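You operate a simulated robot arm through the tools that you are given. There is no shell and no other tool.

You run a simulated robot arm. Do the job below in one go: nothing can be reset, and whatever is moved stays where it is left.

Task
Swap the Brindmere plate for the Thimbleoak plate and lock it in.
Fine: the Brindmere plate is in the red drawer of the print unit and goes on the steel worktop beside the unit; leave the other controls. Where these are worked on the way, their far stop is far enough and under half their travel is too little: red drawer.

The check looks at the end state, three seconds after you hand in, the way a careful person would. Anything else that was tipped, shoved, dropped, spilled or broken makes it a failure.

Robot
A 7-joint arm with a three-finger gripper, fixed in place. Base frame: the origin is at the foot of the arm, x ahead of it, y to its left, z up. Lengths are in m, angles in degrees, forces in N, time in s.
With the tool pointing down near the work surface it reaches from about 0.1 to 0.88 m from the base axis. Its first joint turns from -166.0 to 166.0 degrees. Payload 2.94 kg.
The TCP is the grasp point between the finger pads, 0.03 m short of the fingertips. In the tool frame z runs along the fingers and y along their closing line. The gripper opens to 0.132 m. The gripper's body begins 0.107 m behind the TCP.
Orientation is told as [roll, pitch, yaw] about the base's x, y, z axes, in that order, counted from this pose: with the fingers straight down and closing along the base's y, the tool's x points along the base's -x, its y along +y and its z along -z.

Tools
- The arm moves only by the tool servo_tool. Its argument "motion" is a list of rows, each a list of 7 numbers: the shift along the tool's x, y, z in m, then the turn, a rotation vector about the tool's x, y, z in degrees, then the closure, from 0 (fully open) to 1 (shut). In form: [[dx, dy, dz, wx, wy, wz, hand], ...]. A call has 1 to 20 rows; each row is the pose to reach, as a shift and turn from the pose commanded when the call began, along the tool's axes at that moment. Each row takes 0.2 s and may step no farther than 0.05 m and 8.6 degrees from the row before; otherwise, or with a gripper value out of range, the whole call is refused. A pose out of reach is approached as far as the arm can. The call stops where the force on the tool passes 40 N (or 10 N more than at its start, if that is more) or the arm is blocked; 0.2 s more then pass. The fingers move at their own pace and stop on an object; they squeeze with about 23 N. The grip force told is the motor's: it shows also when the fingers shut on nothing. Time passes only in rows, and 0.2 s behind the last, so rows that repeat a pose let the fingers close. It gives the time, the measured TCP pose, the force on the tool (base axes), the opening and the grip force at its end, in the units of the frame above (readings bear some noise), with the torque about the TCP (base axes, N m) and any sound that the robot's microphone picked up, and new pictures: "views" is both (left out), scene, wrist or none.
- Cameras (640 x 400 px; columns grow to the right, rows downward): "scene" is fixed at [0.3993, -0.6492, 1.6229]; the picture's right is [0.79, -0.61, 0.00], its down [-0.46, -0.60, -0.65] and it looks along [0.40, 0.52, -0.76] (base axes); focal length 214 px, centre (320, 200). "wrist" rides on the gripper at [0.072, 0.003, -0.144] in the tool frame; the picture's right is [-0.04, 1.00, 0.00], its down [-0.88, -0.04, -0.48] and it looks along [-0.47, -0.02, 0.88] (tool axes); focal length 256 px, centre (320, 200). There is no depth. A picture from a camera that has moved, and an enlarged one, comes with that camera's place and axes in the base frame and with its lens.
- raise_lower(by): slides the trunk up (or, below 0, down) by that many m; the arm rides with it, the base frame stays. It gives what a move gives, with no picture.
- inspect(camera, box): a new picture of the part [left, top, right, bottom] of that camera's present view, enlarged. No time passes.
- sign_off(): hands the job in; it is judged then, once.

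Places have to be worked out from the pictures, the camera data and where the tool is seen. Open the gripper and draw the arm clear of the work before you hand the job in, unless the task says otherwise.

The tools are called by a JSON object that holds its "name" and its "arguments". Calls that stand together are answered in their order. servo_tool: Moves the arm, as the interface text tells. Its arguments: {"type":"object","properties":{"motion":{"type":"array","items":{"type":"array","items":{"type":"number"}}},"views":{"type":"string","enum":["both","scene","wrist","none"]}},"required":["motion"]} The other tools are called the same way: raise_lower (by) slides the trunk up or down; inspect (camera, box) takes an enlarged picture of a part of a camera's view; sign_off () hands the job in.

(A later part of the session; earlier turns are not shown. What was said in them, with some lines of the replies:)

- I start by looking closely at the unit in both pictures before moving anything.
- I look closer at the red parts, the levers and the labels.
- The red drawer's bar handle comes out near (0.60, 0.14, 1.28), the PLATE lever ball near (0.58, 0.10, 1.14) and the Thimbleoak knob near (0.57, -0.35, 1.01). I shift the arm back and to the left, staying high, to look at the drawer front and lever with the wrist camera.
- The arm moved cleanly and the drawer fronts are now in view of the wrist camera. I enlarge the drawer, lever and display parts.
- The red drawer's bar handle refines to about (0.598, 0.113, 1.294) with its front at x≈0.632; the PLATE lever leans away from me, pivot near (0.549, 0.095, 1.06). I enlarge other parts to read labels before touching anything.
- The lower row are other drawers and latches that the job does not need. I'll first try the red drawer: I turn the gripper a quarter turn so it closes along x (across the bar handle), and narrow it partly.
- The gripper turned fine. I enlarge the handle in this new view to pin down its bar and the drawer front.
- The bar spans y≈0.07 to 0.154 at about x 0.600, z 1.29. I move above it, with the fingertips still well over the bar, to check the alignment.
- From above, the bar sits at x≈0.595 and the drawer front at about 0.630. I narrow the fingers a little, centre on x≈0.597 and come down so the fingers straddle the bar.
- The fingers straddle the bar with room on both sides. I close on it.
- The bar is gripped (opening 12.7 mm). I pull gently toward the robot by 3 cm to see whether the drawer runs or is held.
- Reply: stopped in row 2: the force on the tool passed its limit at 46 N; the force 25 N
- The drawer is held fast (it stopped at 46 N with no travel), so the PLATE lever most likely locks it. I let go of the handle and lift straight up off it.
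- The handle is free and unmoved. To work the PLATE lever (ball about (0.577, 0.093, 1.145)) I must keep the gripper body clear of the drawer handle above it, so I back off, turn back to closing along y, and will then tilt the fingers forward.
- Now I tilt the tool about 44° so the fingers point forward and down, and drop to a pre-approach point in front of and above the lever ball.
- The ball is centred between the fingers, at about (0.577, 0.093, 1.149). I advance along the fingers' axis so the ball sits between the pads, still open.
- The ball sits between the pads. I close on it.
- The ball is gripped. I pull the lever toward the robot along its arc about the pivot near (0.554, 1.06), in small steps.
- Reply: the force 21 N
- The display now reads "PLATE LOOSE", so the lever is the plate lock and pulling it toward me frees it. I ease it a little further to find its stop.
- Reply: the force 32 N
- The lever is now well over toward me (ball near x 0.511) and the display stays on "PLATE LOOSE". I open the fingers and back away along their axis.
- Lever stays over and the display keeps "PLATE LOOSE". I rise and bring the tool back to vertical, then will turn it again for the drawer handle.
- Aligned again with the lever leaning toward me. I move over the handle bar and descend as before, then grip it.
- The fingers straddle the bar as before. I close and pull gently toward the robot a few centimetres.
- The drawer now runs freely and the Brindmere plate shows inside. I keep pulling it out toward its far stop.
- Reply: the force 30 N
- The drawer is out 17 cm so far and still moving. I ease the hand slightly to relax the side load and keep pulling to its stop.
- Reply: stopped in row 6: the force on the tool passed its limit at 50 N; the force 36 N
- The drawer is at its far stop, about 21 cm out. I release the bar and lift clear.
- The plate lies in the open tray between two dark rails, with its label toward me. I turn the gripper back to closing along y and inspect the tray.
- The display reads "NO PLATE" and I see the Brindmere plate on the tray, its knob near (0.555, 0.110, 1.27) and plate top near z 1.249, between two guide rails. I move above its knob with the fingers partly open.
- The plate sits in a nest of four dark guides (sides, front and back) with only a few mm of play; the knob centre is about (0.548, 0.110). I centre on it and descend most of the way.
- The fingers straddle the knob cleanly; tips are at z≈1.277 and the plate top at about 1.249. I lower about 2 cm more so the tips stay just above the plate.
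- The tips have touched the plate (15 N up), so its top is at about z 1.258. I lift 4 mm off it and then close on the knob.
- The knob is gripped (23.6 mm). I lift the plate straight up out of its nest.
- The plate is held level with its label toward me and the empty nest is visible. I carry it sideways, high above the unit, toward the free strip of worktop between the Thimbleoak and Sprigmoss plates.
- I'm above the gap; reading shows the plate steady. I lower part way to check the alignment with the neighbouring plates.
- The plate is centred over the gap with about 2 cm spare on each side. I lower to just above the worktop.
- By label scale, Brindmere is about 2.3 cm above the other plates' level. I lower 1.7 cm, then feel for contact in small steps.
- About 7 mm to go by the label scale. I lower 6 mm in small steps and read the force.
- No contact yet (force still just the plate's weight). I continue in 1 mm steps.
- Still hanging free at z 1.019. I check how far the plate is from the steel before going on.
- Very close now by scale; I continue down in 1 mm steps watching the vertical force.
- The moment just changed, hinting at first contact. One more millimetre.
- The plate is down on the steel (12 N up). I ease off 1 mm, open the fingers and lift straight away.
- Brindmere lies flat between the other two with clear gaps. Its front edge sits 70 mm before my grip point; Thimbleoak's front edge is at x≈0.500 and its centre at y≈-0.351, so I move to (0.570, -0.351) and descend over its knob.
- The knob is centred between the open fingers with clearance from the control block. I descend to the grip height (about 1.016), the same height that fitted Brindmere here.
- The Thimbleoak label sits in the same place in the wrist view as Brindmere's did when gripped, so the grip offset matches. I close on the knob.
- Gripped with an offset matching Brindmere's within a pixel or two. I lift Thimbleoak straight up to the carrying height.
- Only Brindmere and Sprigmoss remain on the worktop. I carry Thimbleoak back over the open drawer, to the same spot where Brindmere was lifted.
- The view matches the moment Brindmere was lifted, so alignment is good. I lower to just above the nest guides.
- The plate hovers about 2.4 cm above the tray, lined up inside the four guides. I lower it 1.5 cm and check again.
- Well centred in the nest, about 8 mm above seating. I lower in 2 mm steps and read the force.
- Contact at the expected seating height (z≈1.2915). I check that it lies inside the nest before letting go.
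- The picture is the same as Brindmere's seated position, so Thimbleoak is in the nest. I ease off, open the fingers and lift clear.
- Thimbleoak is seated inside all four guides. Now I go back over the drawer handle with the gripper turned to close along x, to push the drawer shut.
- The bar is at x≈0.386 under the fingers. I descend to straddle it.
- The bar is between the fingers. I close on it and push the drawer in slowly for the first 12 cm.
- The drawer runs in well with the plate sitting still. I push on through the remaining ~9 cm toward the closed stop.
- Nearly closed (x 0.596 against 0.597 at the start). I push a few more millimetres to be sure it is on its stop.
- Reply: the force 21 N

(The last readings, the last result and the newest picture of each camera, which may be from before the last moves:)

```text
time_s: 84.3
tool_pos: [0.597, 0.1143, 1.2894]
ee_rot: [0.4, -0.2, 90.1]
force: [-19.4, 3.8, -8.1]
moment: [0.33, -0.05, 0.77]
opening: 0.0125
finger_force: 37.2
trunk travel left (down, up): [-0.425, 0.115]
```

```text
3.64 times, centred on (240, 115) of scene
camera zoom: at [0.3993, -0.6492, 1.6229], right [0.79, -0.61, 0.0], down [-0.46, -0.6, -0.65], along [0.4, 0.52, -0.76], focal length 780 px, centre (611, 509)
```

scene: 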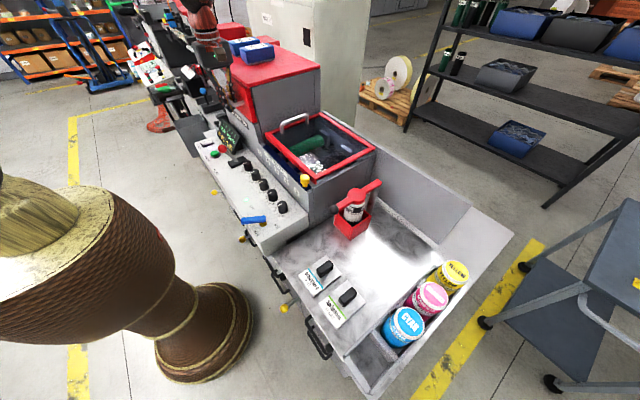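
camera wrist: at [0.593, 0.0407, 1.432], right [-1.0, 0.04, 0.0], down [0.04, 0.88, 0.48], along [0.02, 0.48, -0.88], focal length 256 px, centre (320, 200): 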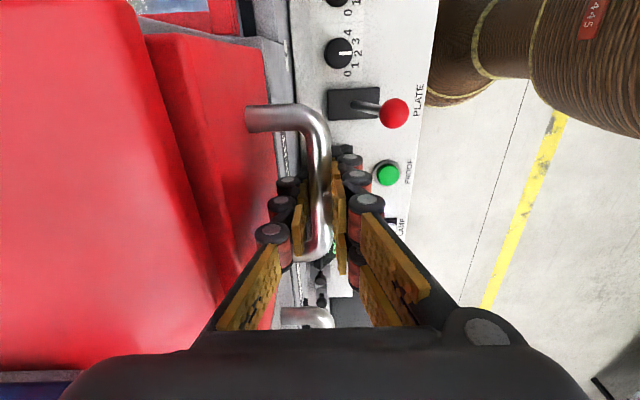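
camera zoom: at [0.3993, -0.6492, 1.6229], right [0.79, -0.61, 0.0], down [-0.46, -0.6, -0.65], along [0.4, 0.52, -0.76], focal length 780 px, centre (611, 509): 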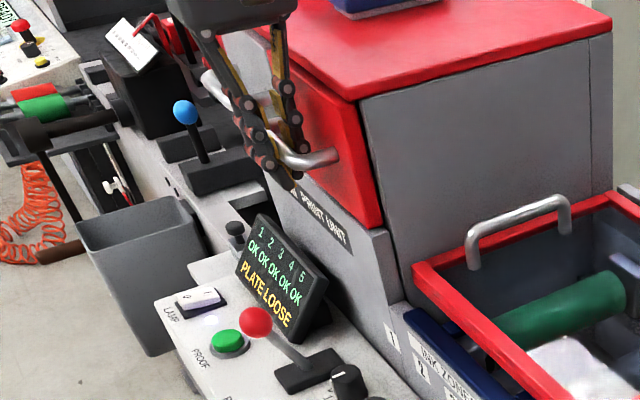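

The drawer is hard on its stop and the display changed from "NO PLATE" to "PLATE LOOSE" – the plate is recognised and only needs locking. I release the handle and lift clear.

{"name": "servo_tool", "arguments": {"motion": [[0, 0.003, 0, 0, 0, 0, 0.785], [0, 0.003, 0, 0, 0, 0, 0.785], [0, 0.003, 0, 0, 0, 0, 0.785], [0, 0.003, -0.03, 0, 0, 0, 0.785], [0, 0.003, -0.07, 0, 0, 0, 0.785], [0, 0.003, -0.11, 0, 0, 0, 0.785], [0, 0.02, -0.13, 0, 0, 0, 0.785]], "views": "wrist"}}

```text
time_s: 85.9
tool_pos: [0.5771, 0.1111, 1.4191]
ee_rot: [0.0, -0.2, 90.1]
force: [-0.6, 1.0, -0.4]
moment: [0.01, -0.03, 0.01]
opening: 0.0283
finger_force: 0.1
trunk travel left (down, up): [-0.425, 0.115]
camera wrist: at [0.5751, 0.0376, 1.5624], right [-1.0, 0.04, 0.0], down [0.04, 0.88, 0.48], along [0.02, 0.48, -0.88], focal length 256 px, centre (320, 200)
```

wrist: 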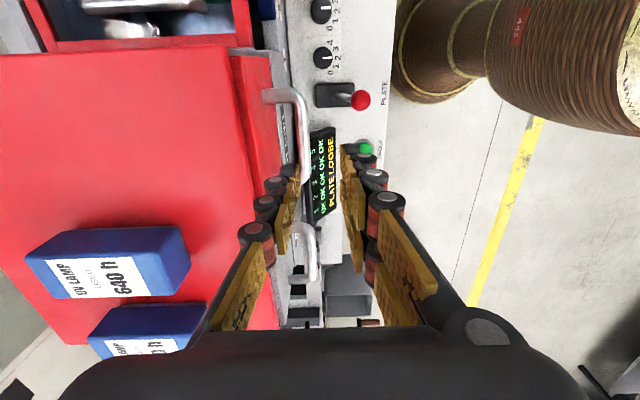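

The handle is released and back where it started. I back off and turn again to closing along y for the lever, whose ball is at about (0.515, 0.094, 1.14).

{"name": "servo_tool", "arguments": {"motion": [[0.0, 0.02, 0, 0, 0, 8.18, 0.7], [0.002, 0.04, 0, 0, 0, 16.36, 0.6], [0.004, 0.06, 0, 0, 0, 24.55, 0.55], [0.006, 0.08, 0, 0, 0, 32.73, 0.55], [0.008, 0.1, 0, 0, 0, 40.91, 0.55], [0.01, 0.12, 0, 0, 0, 49.09, 0.55], [0.012, 0.135, 0, 0, 0, 57.27, 0.55], [0.014, 0.15, 0, 0, 0, 65.45, 0.55], [0.016, 0.16, 0, 0, 0, 73.64, 0.55], [0.018, 0.17, 0, 0, 0, 81.82, 0.55], [0.018, 0.177, 0, 0, 0, 90, 0.55]], "views": "none"}}

{"name": "servo_tool", "arguments": {"motion": [[0, 0, 0.01, 0, -7.5, 0, 0.55], [0, 0, 0.03, 0, -15, 0, 0.55], [0, 0, 0.05, 0, -22.5, 0, 0.55], [0, 0, 0.07, 0, -30, 0, 0.55], [0, 0, 0.095, 0, -37.5, 0, 0.55], [0, 0, 0.12, 0, -45, 0, 0.55], [0, 0, 0.14, 0, -45, 0, 0.55], [0, 0, 0.16, 0, -45, 0, 0.55]]}}

{"name": "inspect", "arguments": {"camera": "wrist", "box": [200, 60, 440, 280]}}

```text
time_s: 88.3
tool_pos: [0.4042, 0.0944, 1.4224]
ee_rot: [0.3, 0.1, -0.1]
force: [0.5, -1.2, 0.7]
moment: [0.0, -0.03, 0.01]
opening: 0.0593
finger_force: 0.0
trunk travel left (down, up): [-0.425, 0.115]
```

```text
time_s: 90.1
tool_pos: [0.4055, 0.095, 1.2615]
ee_rot: [0.3, -45.0, -0.3]
force: [-0.4, -0.1, 0.1]
moment: [0.02, 0.01, 0.02]
opening: 0.0591
finger_force: 0.0
trunk travel left (down, up): [-0.425, 0.115]
camera wrist: at [0.2519, 0.0964, 1.311], right [0.03, 1.0, 0.04], down [0.28, -0.04, 0.96], along [0.96, -0.02, -0.29], focal length 256 px, centre (320, 200)
```

scene: 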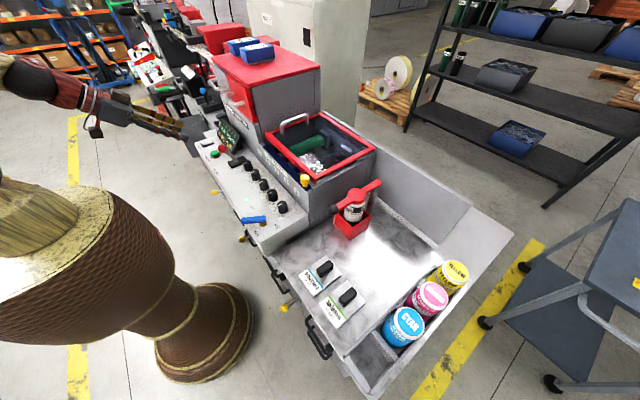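
wrist: 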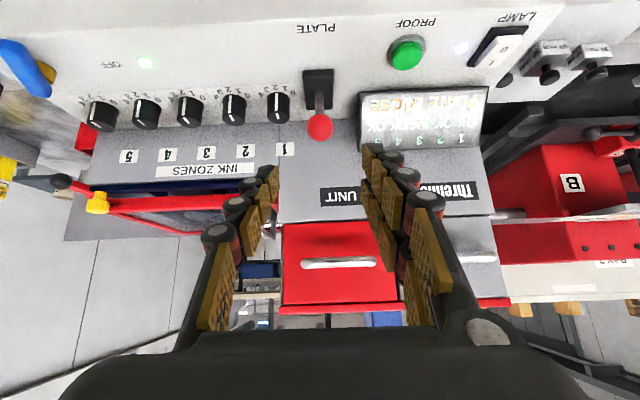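

```text
1.82 times, centred on (320, 170) of wrist
camera zoom: at [0.2519, 0.0964, 1.311], right [0.03, 1.0, 0.04], down [0.28, -0.04, 0.96], along [0.96, -0.02, -0.29], focal length 465 px, centre (320, 254)
```

zoom: 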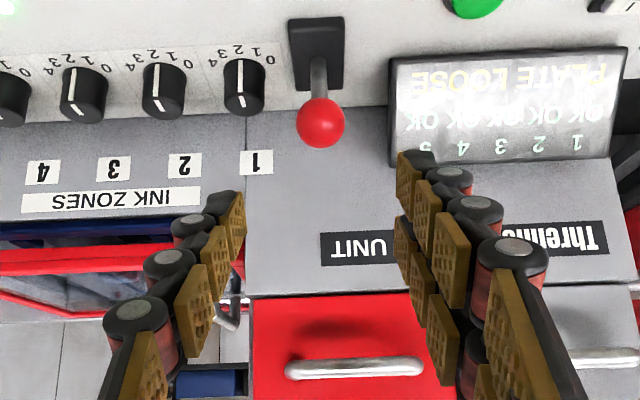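

The ball is at (0.516, 0.094, 1.142). I advance along the fingers' axis to bring it between the pads.

{"name": "servo_tool", "arguments": {"motion": [[0.002, 0, 0.04, 0, 0, 0, 0.55], [0.004, 0, 0.08, 0, 0, 0, 0.55], [0.006, 0, 0.115, 0, 0, 0, 0.55], [0.0067, 0, 0.14, 0, 0, 0, 0.55], [0.0067, 0, 0.16, 0, 0, 0, 0.55], [0.0067, 0, 0.16, 0, 0, 0, 0.55]], "views": "wrist"}}

{"name": "inspect", "arguments": {"camera": "wrist", "box": [200, 60, 440, 280]}}

```text
time_s: 91.5
tool_pos: [0.5112, 0.0948, 1.1437]
ee_rot: [0.4, -45.0, -0.2]
force: [0.1, -0.8, -0.1]
moment: [-0.02, 0.0, 0.03]
opening: 0.0594
finger_force: 0.0
trunk travel left (down, up): [-0.425, 0.115]
camera wrist: at [0.3587, 0.0982, 1.1933], right [0.03, 1.0, 0.03], down [0.29, -0.04, 0.96], along [0.96, -0.02, -0.29], focal length 256 px, centre (320, 200)
```

wrist: 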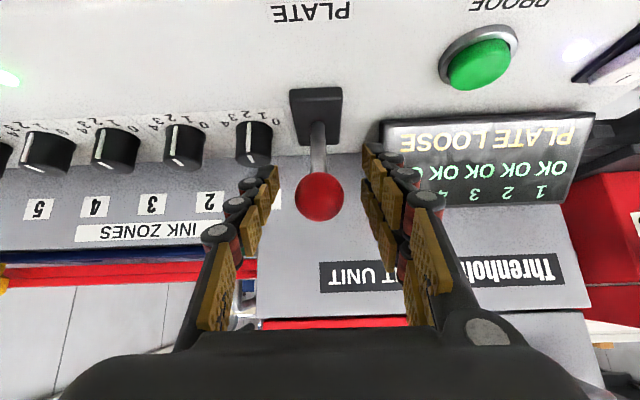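

```text
1.82 times, centred on (320, 170) of wrist
camera zoom: at [0.3587, 0.0982, 1.1933], right [0.03, 1.0, 0.03], down [0.29, -0.04, 0.96], along [0.96, -0.02, -0.29], focal length 465 px, centre (320, 254)
```

zoom: 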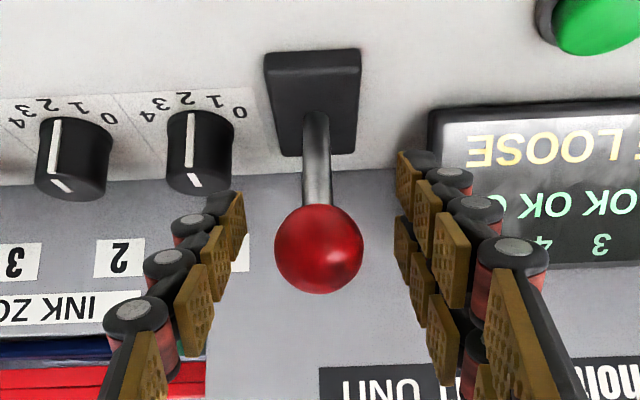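

The ball is centred between the pads. I close on it.

{"name": "servo_tool", "arguments": {"motion": [[0, 0, 0.002, 0, 0, 0, 1], [0, 0, 0.002, 0, 0, 0, 1], [0, 0, 0.002, 0, 0, 0, 1], [0, 0, 0.002, 0, 0, 0, 1]], "views": "none"}}

```text
time_s: 92.5
tool_pos: [0.5124, 0.0942, 1.1429]
ee_rot: [0.4, -44.9, -0.3]
force: [1.9, -3.1, -1.8]
moment: [0.01, -0.12, -0.06]
opening: 0.0297
finger_force: 33.3
trunk travel left (down, up): [-0.425, 0.115]
```

Gripped at 29.7 mm, the ball's diameter. I push the lever away from me along its arc toward the original locked position.

{"name": "servo_tool", "arguments": {"motion": [[-0.0084, 0, 0.0035, 0, 0, 0, 1], [-0.0155, 0, 0.0071, 0, 0, 0, 1], [-0.0222, 0, 0.0115, 0, 0, 0, 1], [-0.0285, 0, 0.0163, 0, 0, 0, 1], [-0.0344, 0, 0.0217, 0, 0, 0, 1], [-0.0398, 0, 0.0276, 0, 0, 0, 1], [-0.0447, 0, 0.0339, 0, 0, 0, 1], [-0.0481, 0, 0.0392, 0, 0, 0, 1]]}}

{"name": "inspect", "arguments": {"camera": "wrist", "box": [200, 20, 640, 260]}}

```text
time_s: 94.3
tool_pos: [0.5751, 0.0936, 1.149]
ee_rot: [0.4, -45.0, -0.3]
force: [-8.3, -14.2, -7.0]
moment: [0.04, 0.61, 0.2]
opening: 0.0293
finger_force: 45.1
trunk travel left (down, up): [-0.425, 0.115]
camera wrist: at [0.4229, 0.0978, 1.1981], right [0.03, 1.0, 0.04], down [0.28, -0.04, 0.96], along [0.96, -0.02, -0.29], focal length 256 px, centre (320, 200)
```

scene: 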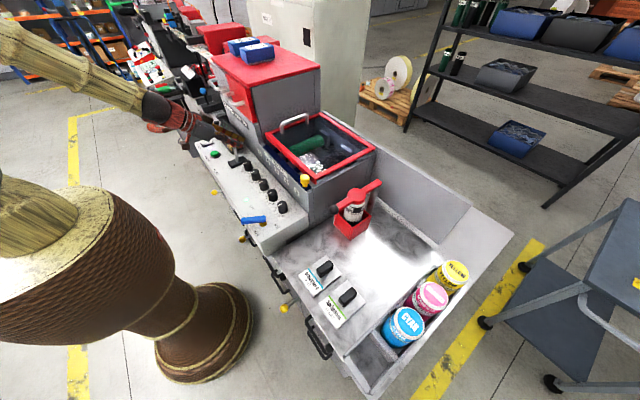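
wrist: 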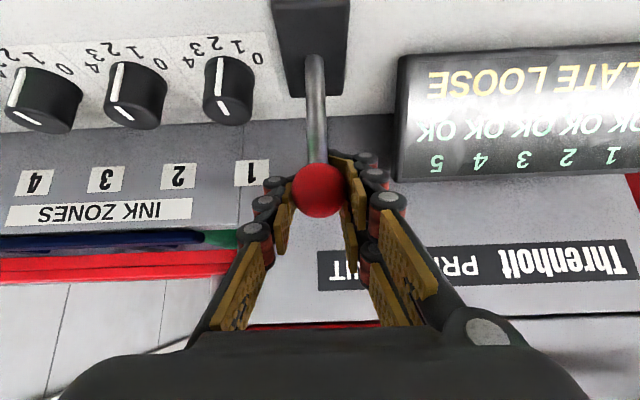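

```text
1.45 times, centred on (420, 140) of wrist
camera zoom: at [0.4229, 0.0978, 1.1981], right [0.03, 1.0, 0.04], down [0.28, -0.04, 0.96], along [0.96, -0.02, -0.29], focal length 372 px, centre (174, 287)
```

zoom: 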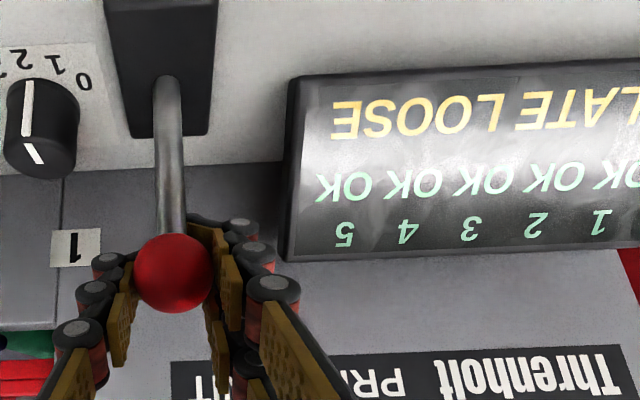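

The lever is nearly at its old place but the display still says "PLATE LOOSE". I push on gently toward its end stop.

{"name": "servo_tool", "arguments": {"motion": [[-0.0012, 0, 0.0021, 0, 0, 0, 1], [-0.0024, 0, 0.0042, 0, 0, 0, 1], [-0.0035, 0, 0.0064, 0, 0, 0, 1], [-0.0045, 0, 0.0085, 0, 0, 0, 1], [-0.0045, 0, 0.0085, 0, 0, 0, 1]]}}

{"name": "inspect", "arguments": {"camera": "wrist", "box": [200, 20, 640, 260]}}

```text
time_s: 95.5
tool_pos: [0.5849, 0.0955, 1.1467]
ee_rot: [0.4, -45.1, -0.3]
force: [-6.7, -11.8, 5.9]
moment: [0.04, 0.88, 0.19]
opening: 0.0292
finger_force: 45.0
trunk travel left (down, up): [-0.425, 0.115]
camera wrist: at [0.4319, 0.0977, 1.196], right [0.03, 1.0, 0.04], down [0.28, -0.04, 0.96], along [0.96, -0.02, -0.28], focal length 256 px, centre (320, 200)
```

scene: 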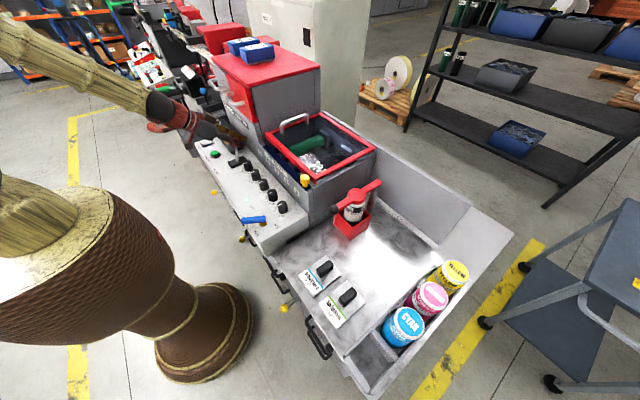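
wrist: 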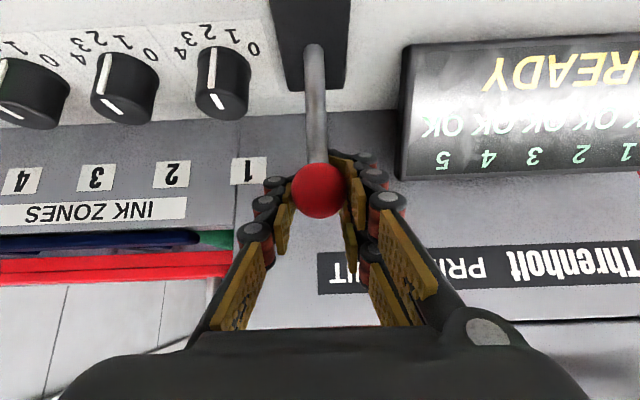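

```text
1.45 times, centred on (420, 140) of wrist
camera zoom: at [0.4319, 0.0977, 1.196], right [0.03, 1.0, 0.04], down [0.28, -0.04, 0.96], along [0.96, -0.02, -0.28], focal length 372 px, centre (174, 287)
```

zoom: 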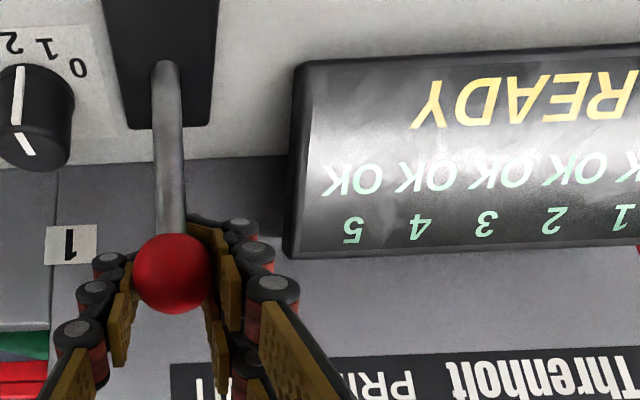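

The display now reads "READY" – the plate is locked. I push a little further to make sure the lever is on its stop.

{"name": "servo_tool", "arguments": {"motion": [[-0.001, 0, 0.0022, 0, 0, 0, 1], [-0.0019, 0, 0.0045, 0, 0, 0, 1], [-0.0027, 0, 0.0067, 0, 0, 0, 1], [-0.0027, 0, 0.0067, 0, 0, 0, 1]], "views": "wrist"}}

```text
time_s: 96.5
tool_pos: [0.5892, 0.0957, 1.1437]
ee_rot: [0.4, -45.1, -0.3]
force: [-3.9, -13.5, 12.7]
moment: [0.05, 0.9, 0.21]
opening: 0.0288
finger_force: 45.2
trunk travel left (down, up): [-0.425, 0.115]
camera wrist: at [0.4375, 0.0978, 1.1933], right [0.03, 1.0, 0.04], down [0.28, -0.04, 0.96], along [0.96, -0.02, -0.29], focal length 256 px, centre (320, 200)
```

wrist: 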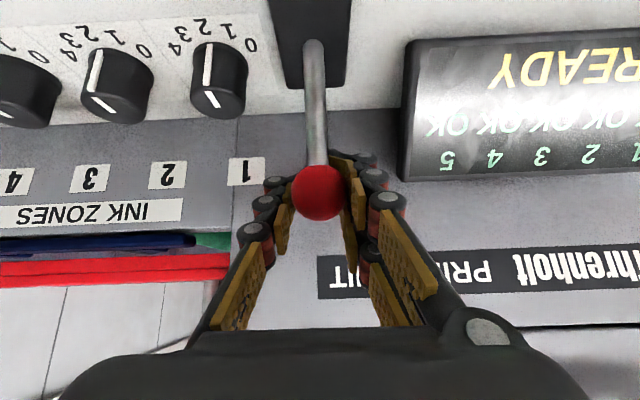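

Still "READY" and no hard stop felt; the upward force says I'm pressing slightly low. I push a bit more forward while easing up to feel for the stop.

{"name": "servo_tool", "arguments": {"motion": [[-0.0018, 0, 0.0004, 0, 0, 0, 1], [-0.0035, 0, 0.0021, 0, 0, 0, 1], [-0.005, 0, 0.0036, 0, 0, 0, 1], [-0.005, 0, 0.0036, 0, 0, 0, 1]], "views": "wrist"}}

```text
time_s: 97.5
tool_pos: [0.593, 0.0961, 1.1419]
ee_rot: [0.3, -44.9, -0.2]
force: [-12.0, -12.2, 5.6]
moment: [0.12, 0.6, 0.45]
opening: 0.0294
finger_force: 44.5
trunk travel left (down, up): [-0.425, 0.115]
camera wrist: at [0.4412, 0.0977, 1.192], right [0.03, 1.0, 0.04], down [0.29, -0.04, 0.96], along [0.96, -0.02, -0.29], focal length 256 px, centre (320, 200)
```

wrist: 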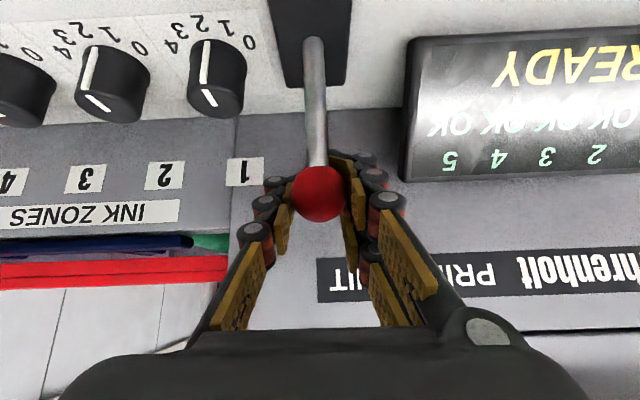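

Resistance grew to 12 N. One more small push to confirm this is the stop.

{"name": "servo_tool", "arguments": {"motion": [[-0.0007, 0, 0.0021, 0, 0, 0, 1], [-0.0014, 0, 0.0042, 0, 0, 0, 1], [-0.0014, 0, 0.0042, 0, 0, 0, 1]], "views": "none"}}

{"name": "inspect", "arguments": {"camera": "scene", "box": [190, 110, 290, 185]}}

```text
time_s: 98.0
tool_pos: [0.5946, 0.0959, 1.1423]
ee_rot: [0.4, -44.9, -0.2]
force: [-31.3, -7.6, 23.9]
moment: [0.22, 1.03, 0.75]
opening: 0.0291
finger_force: 45.1
trunk travel left (down, up): [-0.425, 0.115]
stopped in row 2: the force on the tool passed its limit at 42 N (the readings are from after the stop); the commanded pose is now the measured one
```

```text
5.33 times, centred on (240, 148) of scene
camera zoom: at [0.3993, -0.6492, 1.6229], right [0.79, -0.61, 0.0], down [-0.46, -0.6, -0.65], along [0.4, 0.52, -0.76], focal length 1144 px, centre (747, 480)
```

zoom: 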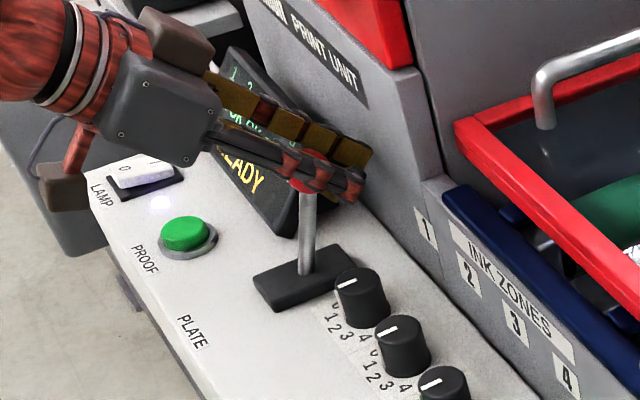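

That is the stop (42 N), and in the scene view the lever stands where it did at the start, with READY shown. I open the fingers and back away along their axis.

{"name": "servo_tool", "arguments": {"motion": [[0.001, 0, -0.001, 0, 0, 0, 0.8], [0.001, 0, -0.001, 0, 0, 0, 0.55], [0.001, 0, -0.001, 0, 0, 0, 0.5], [0.001, 0, -0.001, 0, 0, 0, 0.5], [0.001, 0, -0.03, 0, 0, 0, 0.5], [0.001, 0, -0.07, 0, 0, 0, 0.5], [0.001, 0, -0.11, 0, 0, 0, 0.5], [0.001, 0, -0.15, 0, 0, 0, 0.5], [0.001, 0, -0.19, 0, 0, 0, 0.5]]}}

{"name": "inspect", "arguments": {"camera": "scene", "box": [190, 100, 290, 175]}}

{"name": "inspect", "arguments": {"camera": "wrist", "box": [200, 60, 600, 300]}}

```text
time_s: 100.0
tool_pos: [0.4588, 0.0959, 1.2742]
ee_rot: [0.4, -44.7, -0.2]
force: [-0.1, 0.8, -0.5]
moment: [0.06, -0.04, -0.02]
opening: 0.0662
finger_force: 0.1
trunk travel left (down, up): [-0.425, 0.115]
camera wrist: at [0.3065, 0.0985, 1.3245], right [0.03, 1.0, 0.04], down [0.29, -0.04, 0.96], along [0.96, -0.02, -0.29], focal length 256 px, centre (320, 200)
```

scene: 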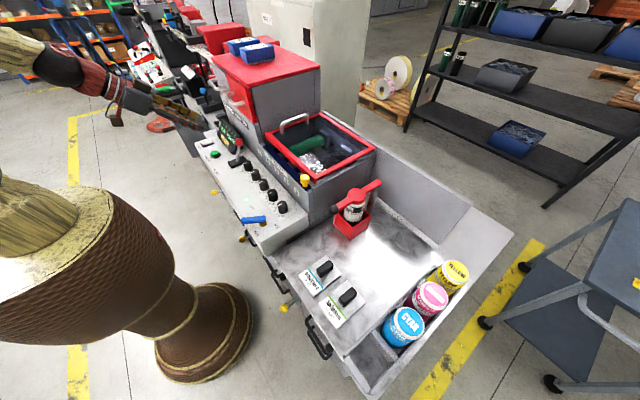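
wrist: 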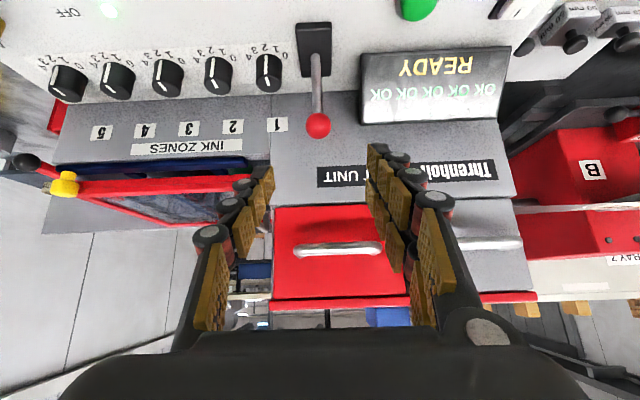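

```text
5.33 times, centred on (240, 138) of scene
camera zoom: at [0.3993, -0.6492, 1.6229], right [0.79, -0.61, 0.0], down [-0.46, -0.6, -0.65], along [0.4, 0.52, -0.76], focal length 1144 px, centre (747, 533)
```

zoom: 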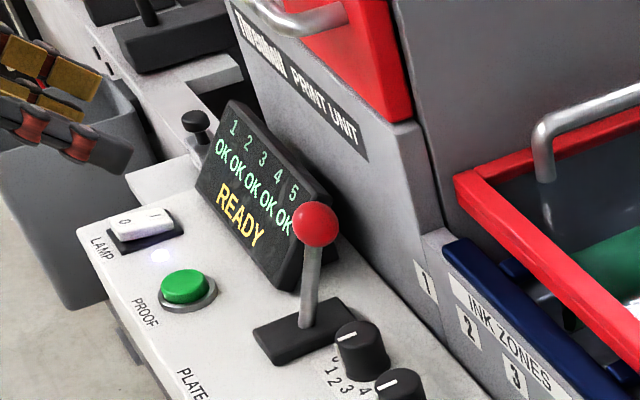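

```text
1.60 times, centred on (400, 180) of wrist
camera zoom: at [0.3065, 0.0985, 1.3245], right [0.03, 1.0, 0.04], down [0.29, -0.04, 0.96], along [0.96, -0.02, -0.29], focal length 410 px, centre (192, 232)
```

zoom: 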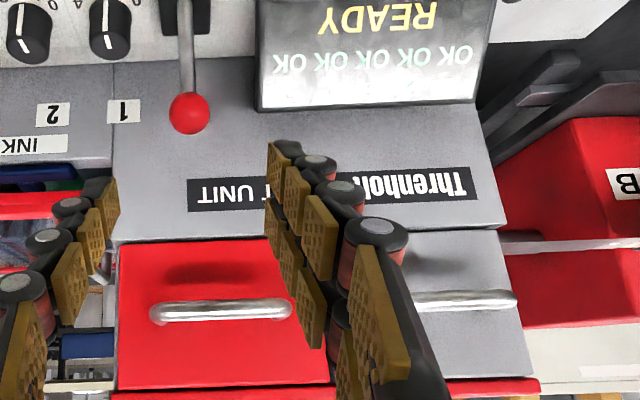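

Lever, drawer and display are exactly as at the start (READY), now with Thimbleoak inside. I raise the arm and draw it back clear of the work.

{"name": "servo_tool", "arguments": {"motion": [[-0.02, 0, -0.025, 0, 7.5, 0, 0.4], [-0.04, 0, -0.05, 0, 15, 0, 0.3], [-0.06, 0, -0.08, 0, 22.5, 0, 0.2], [-0.08, 0, -0.11, 0, 30, 0, 0.1], [-0.1, 0, -0.14, 0, 37.5, 0, 0], [-0.12, 0, -0.17, 0, 44.8, 0, 0], [-0.12, 0, -0.2, 0, 44.8, 0, 0]]}}

{"name": "inspect", "arguments": {"camera": "scene", "box": [200, 90, 480, 380]}}

{"name": "inspect", "arguments": {"camera": "scene", "box": [260, 220, 380, 340]}}

{"name": "inspect", "arguments": {"camera": "scene", "box": [190, 160, 320, 250]}}

```text
time_s: 101.7
tool_pos: [0.4081, 0.0939, 1.5019]
ee_rot: [0.3, 0.0, 0.1]
force: [-0.9, 0.4, 0.0]
moment: [0.02, -0.14, 0.02]
opening: 0.1318
finger_force: 0.0
trunk travel left (down, up): [-0.425, 0.115]
camera wrist: at [0.3351, 0.0957, 1.6444], right [0.04, 1.0, 0.01], down [0.88, -0.04, 0.48], along [0.48, -0.01, -0.88], focal length 256 px, centre (320, 200)
```

scene: 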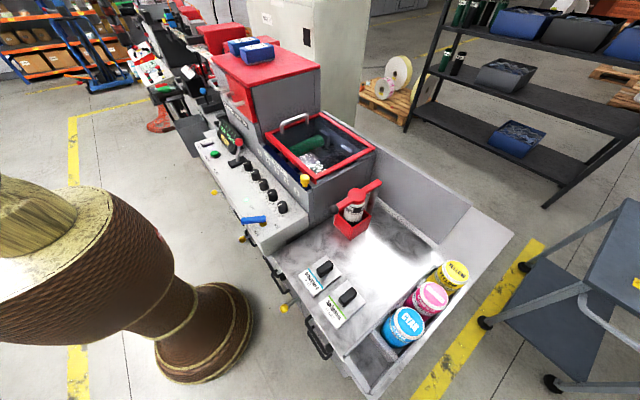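
wrist: 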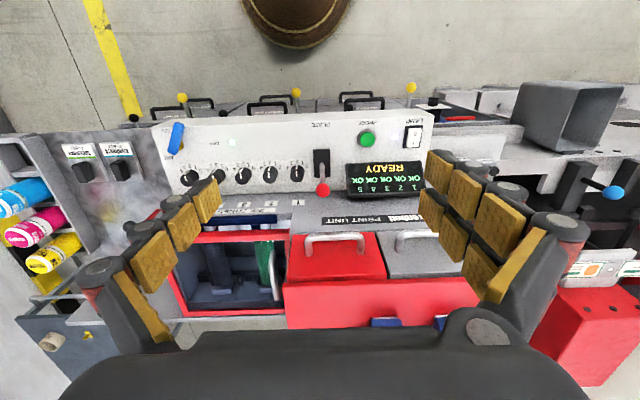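

```text
1.38 times, centred on (340, 235) of scene
camera zoom: at [0.3993, -0.6492, 1.6229], right [0.79, -0.61, 0.0], down [-0.46, -0.6, -0.65], along [0.4, 0.52, -0.76], focal length 296 px, centre (292, 152)
```

zoom: 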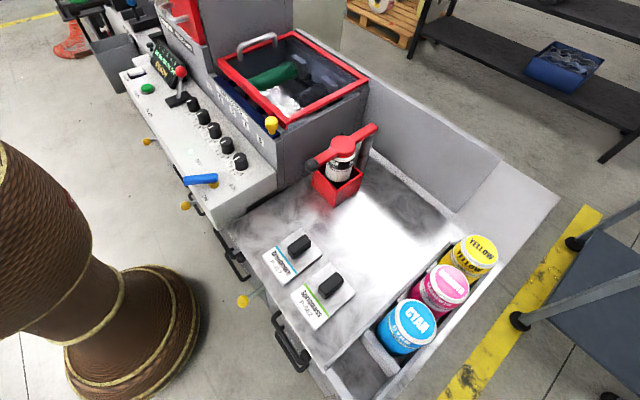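

```text
3.33 times, centred on (320, 280) of scene
camera zoom: at [0.3993, -0.6492, 1.6229], right [0.79, -0.61, 0.0], down [-0.46, -0.6, -0.65], along [0.4, 0.52, -0.76], focal length 715 px, centre (320, -67)
```

zoom: 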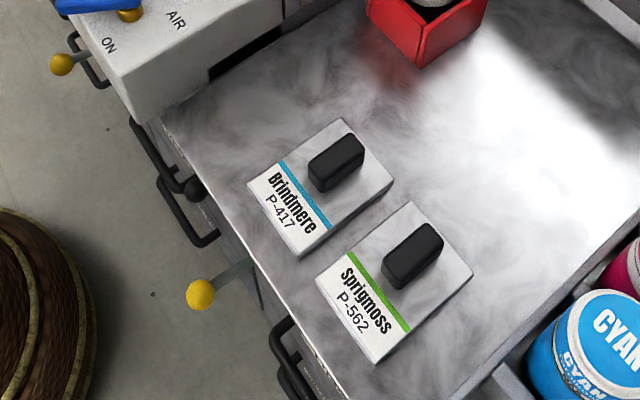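

```text
4.44 times, centred on (255, 205) of scene
camera zoom: at [0.3993, -0.6492, 1.6229], right [0.79, -0.61, 0.0], down [-0.46, -0.6, -0.65], along [0.4, 0.52, -0.76], focal length 953 px, centre (609, 178)
```

zoom: 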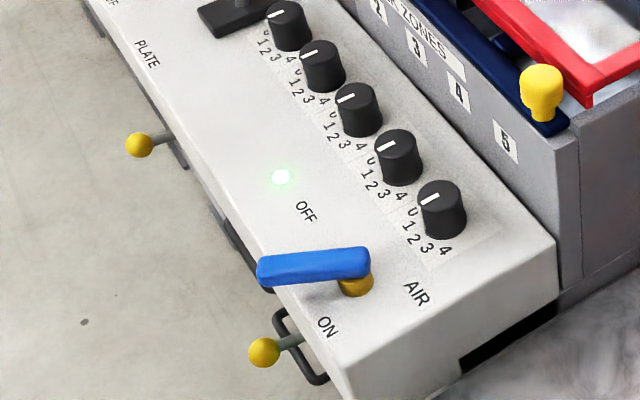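

Brindmere rests on the steel worktop, Thimbleoak is in the closed red drawer, the PLATE lever is locked and the display shows READY. The other controls and items look unchanged, the gripper is open and the arm is clear, so I hand in.

{"name": "sign_off", "arguments": {}}

```text
The job is handed in.
```

The swap is finished and handed in. Thimbleoak is locked in the closed red drawer, and Brindmere lies flat on the steel worktop between the unit and the Sprigmoss plate.

- **Drawer:** It was held shut until I pulled the PLATE lever toward the robot. I then opened it about 21 cm to its far stop and, after the swap, pushed it back until it hit its closed stop.
- **Lock:** I pushed the PLATE lever back to its stop, where it stood at the start. The display went from "PLATE LOOSE" to "READY".
- **Everything else:** I worked no other control. The last pictures show the ink knobs, AIR lever and Sprigmoss unchanged. The gripper is open and the arm is clear of the unit.
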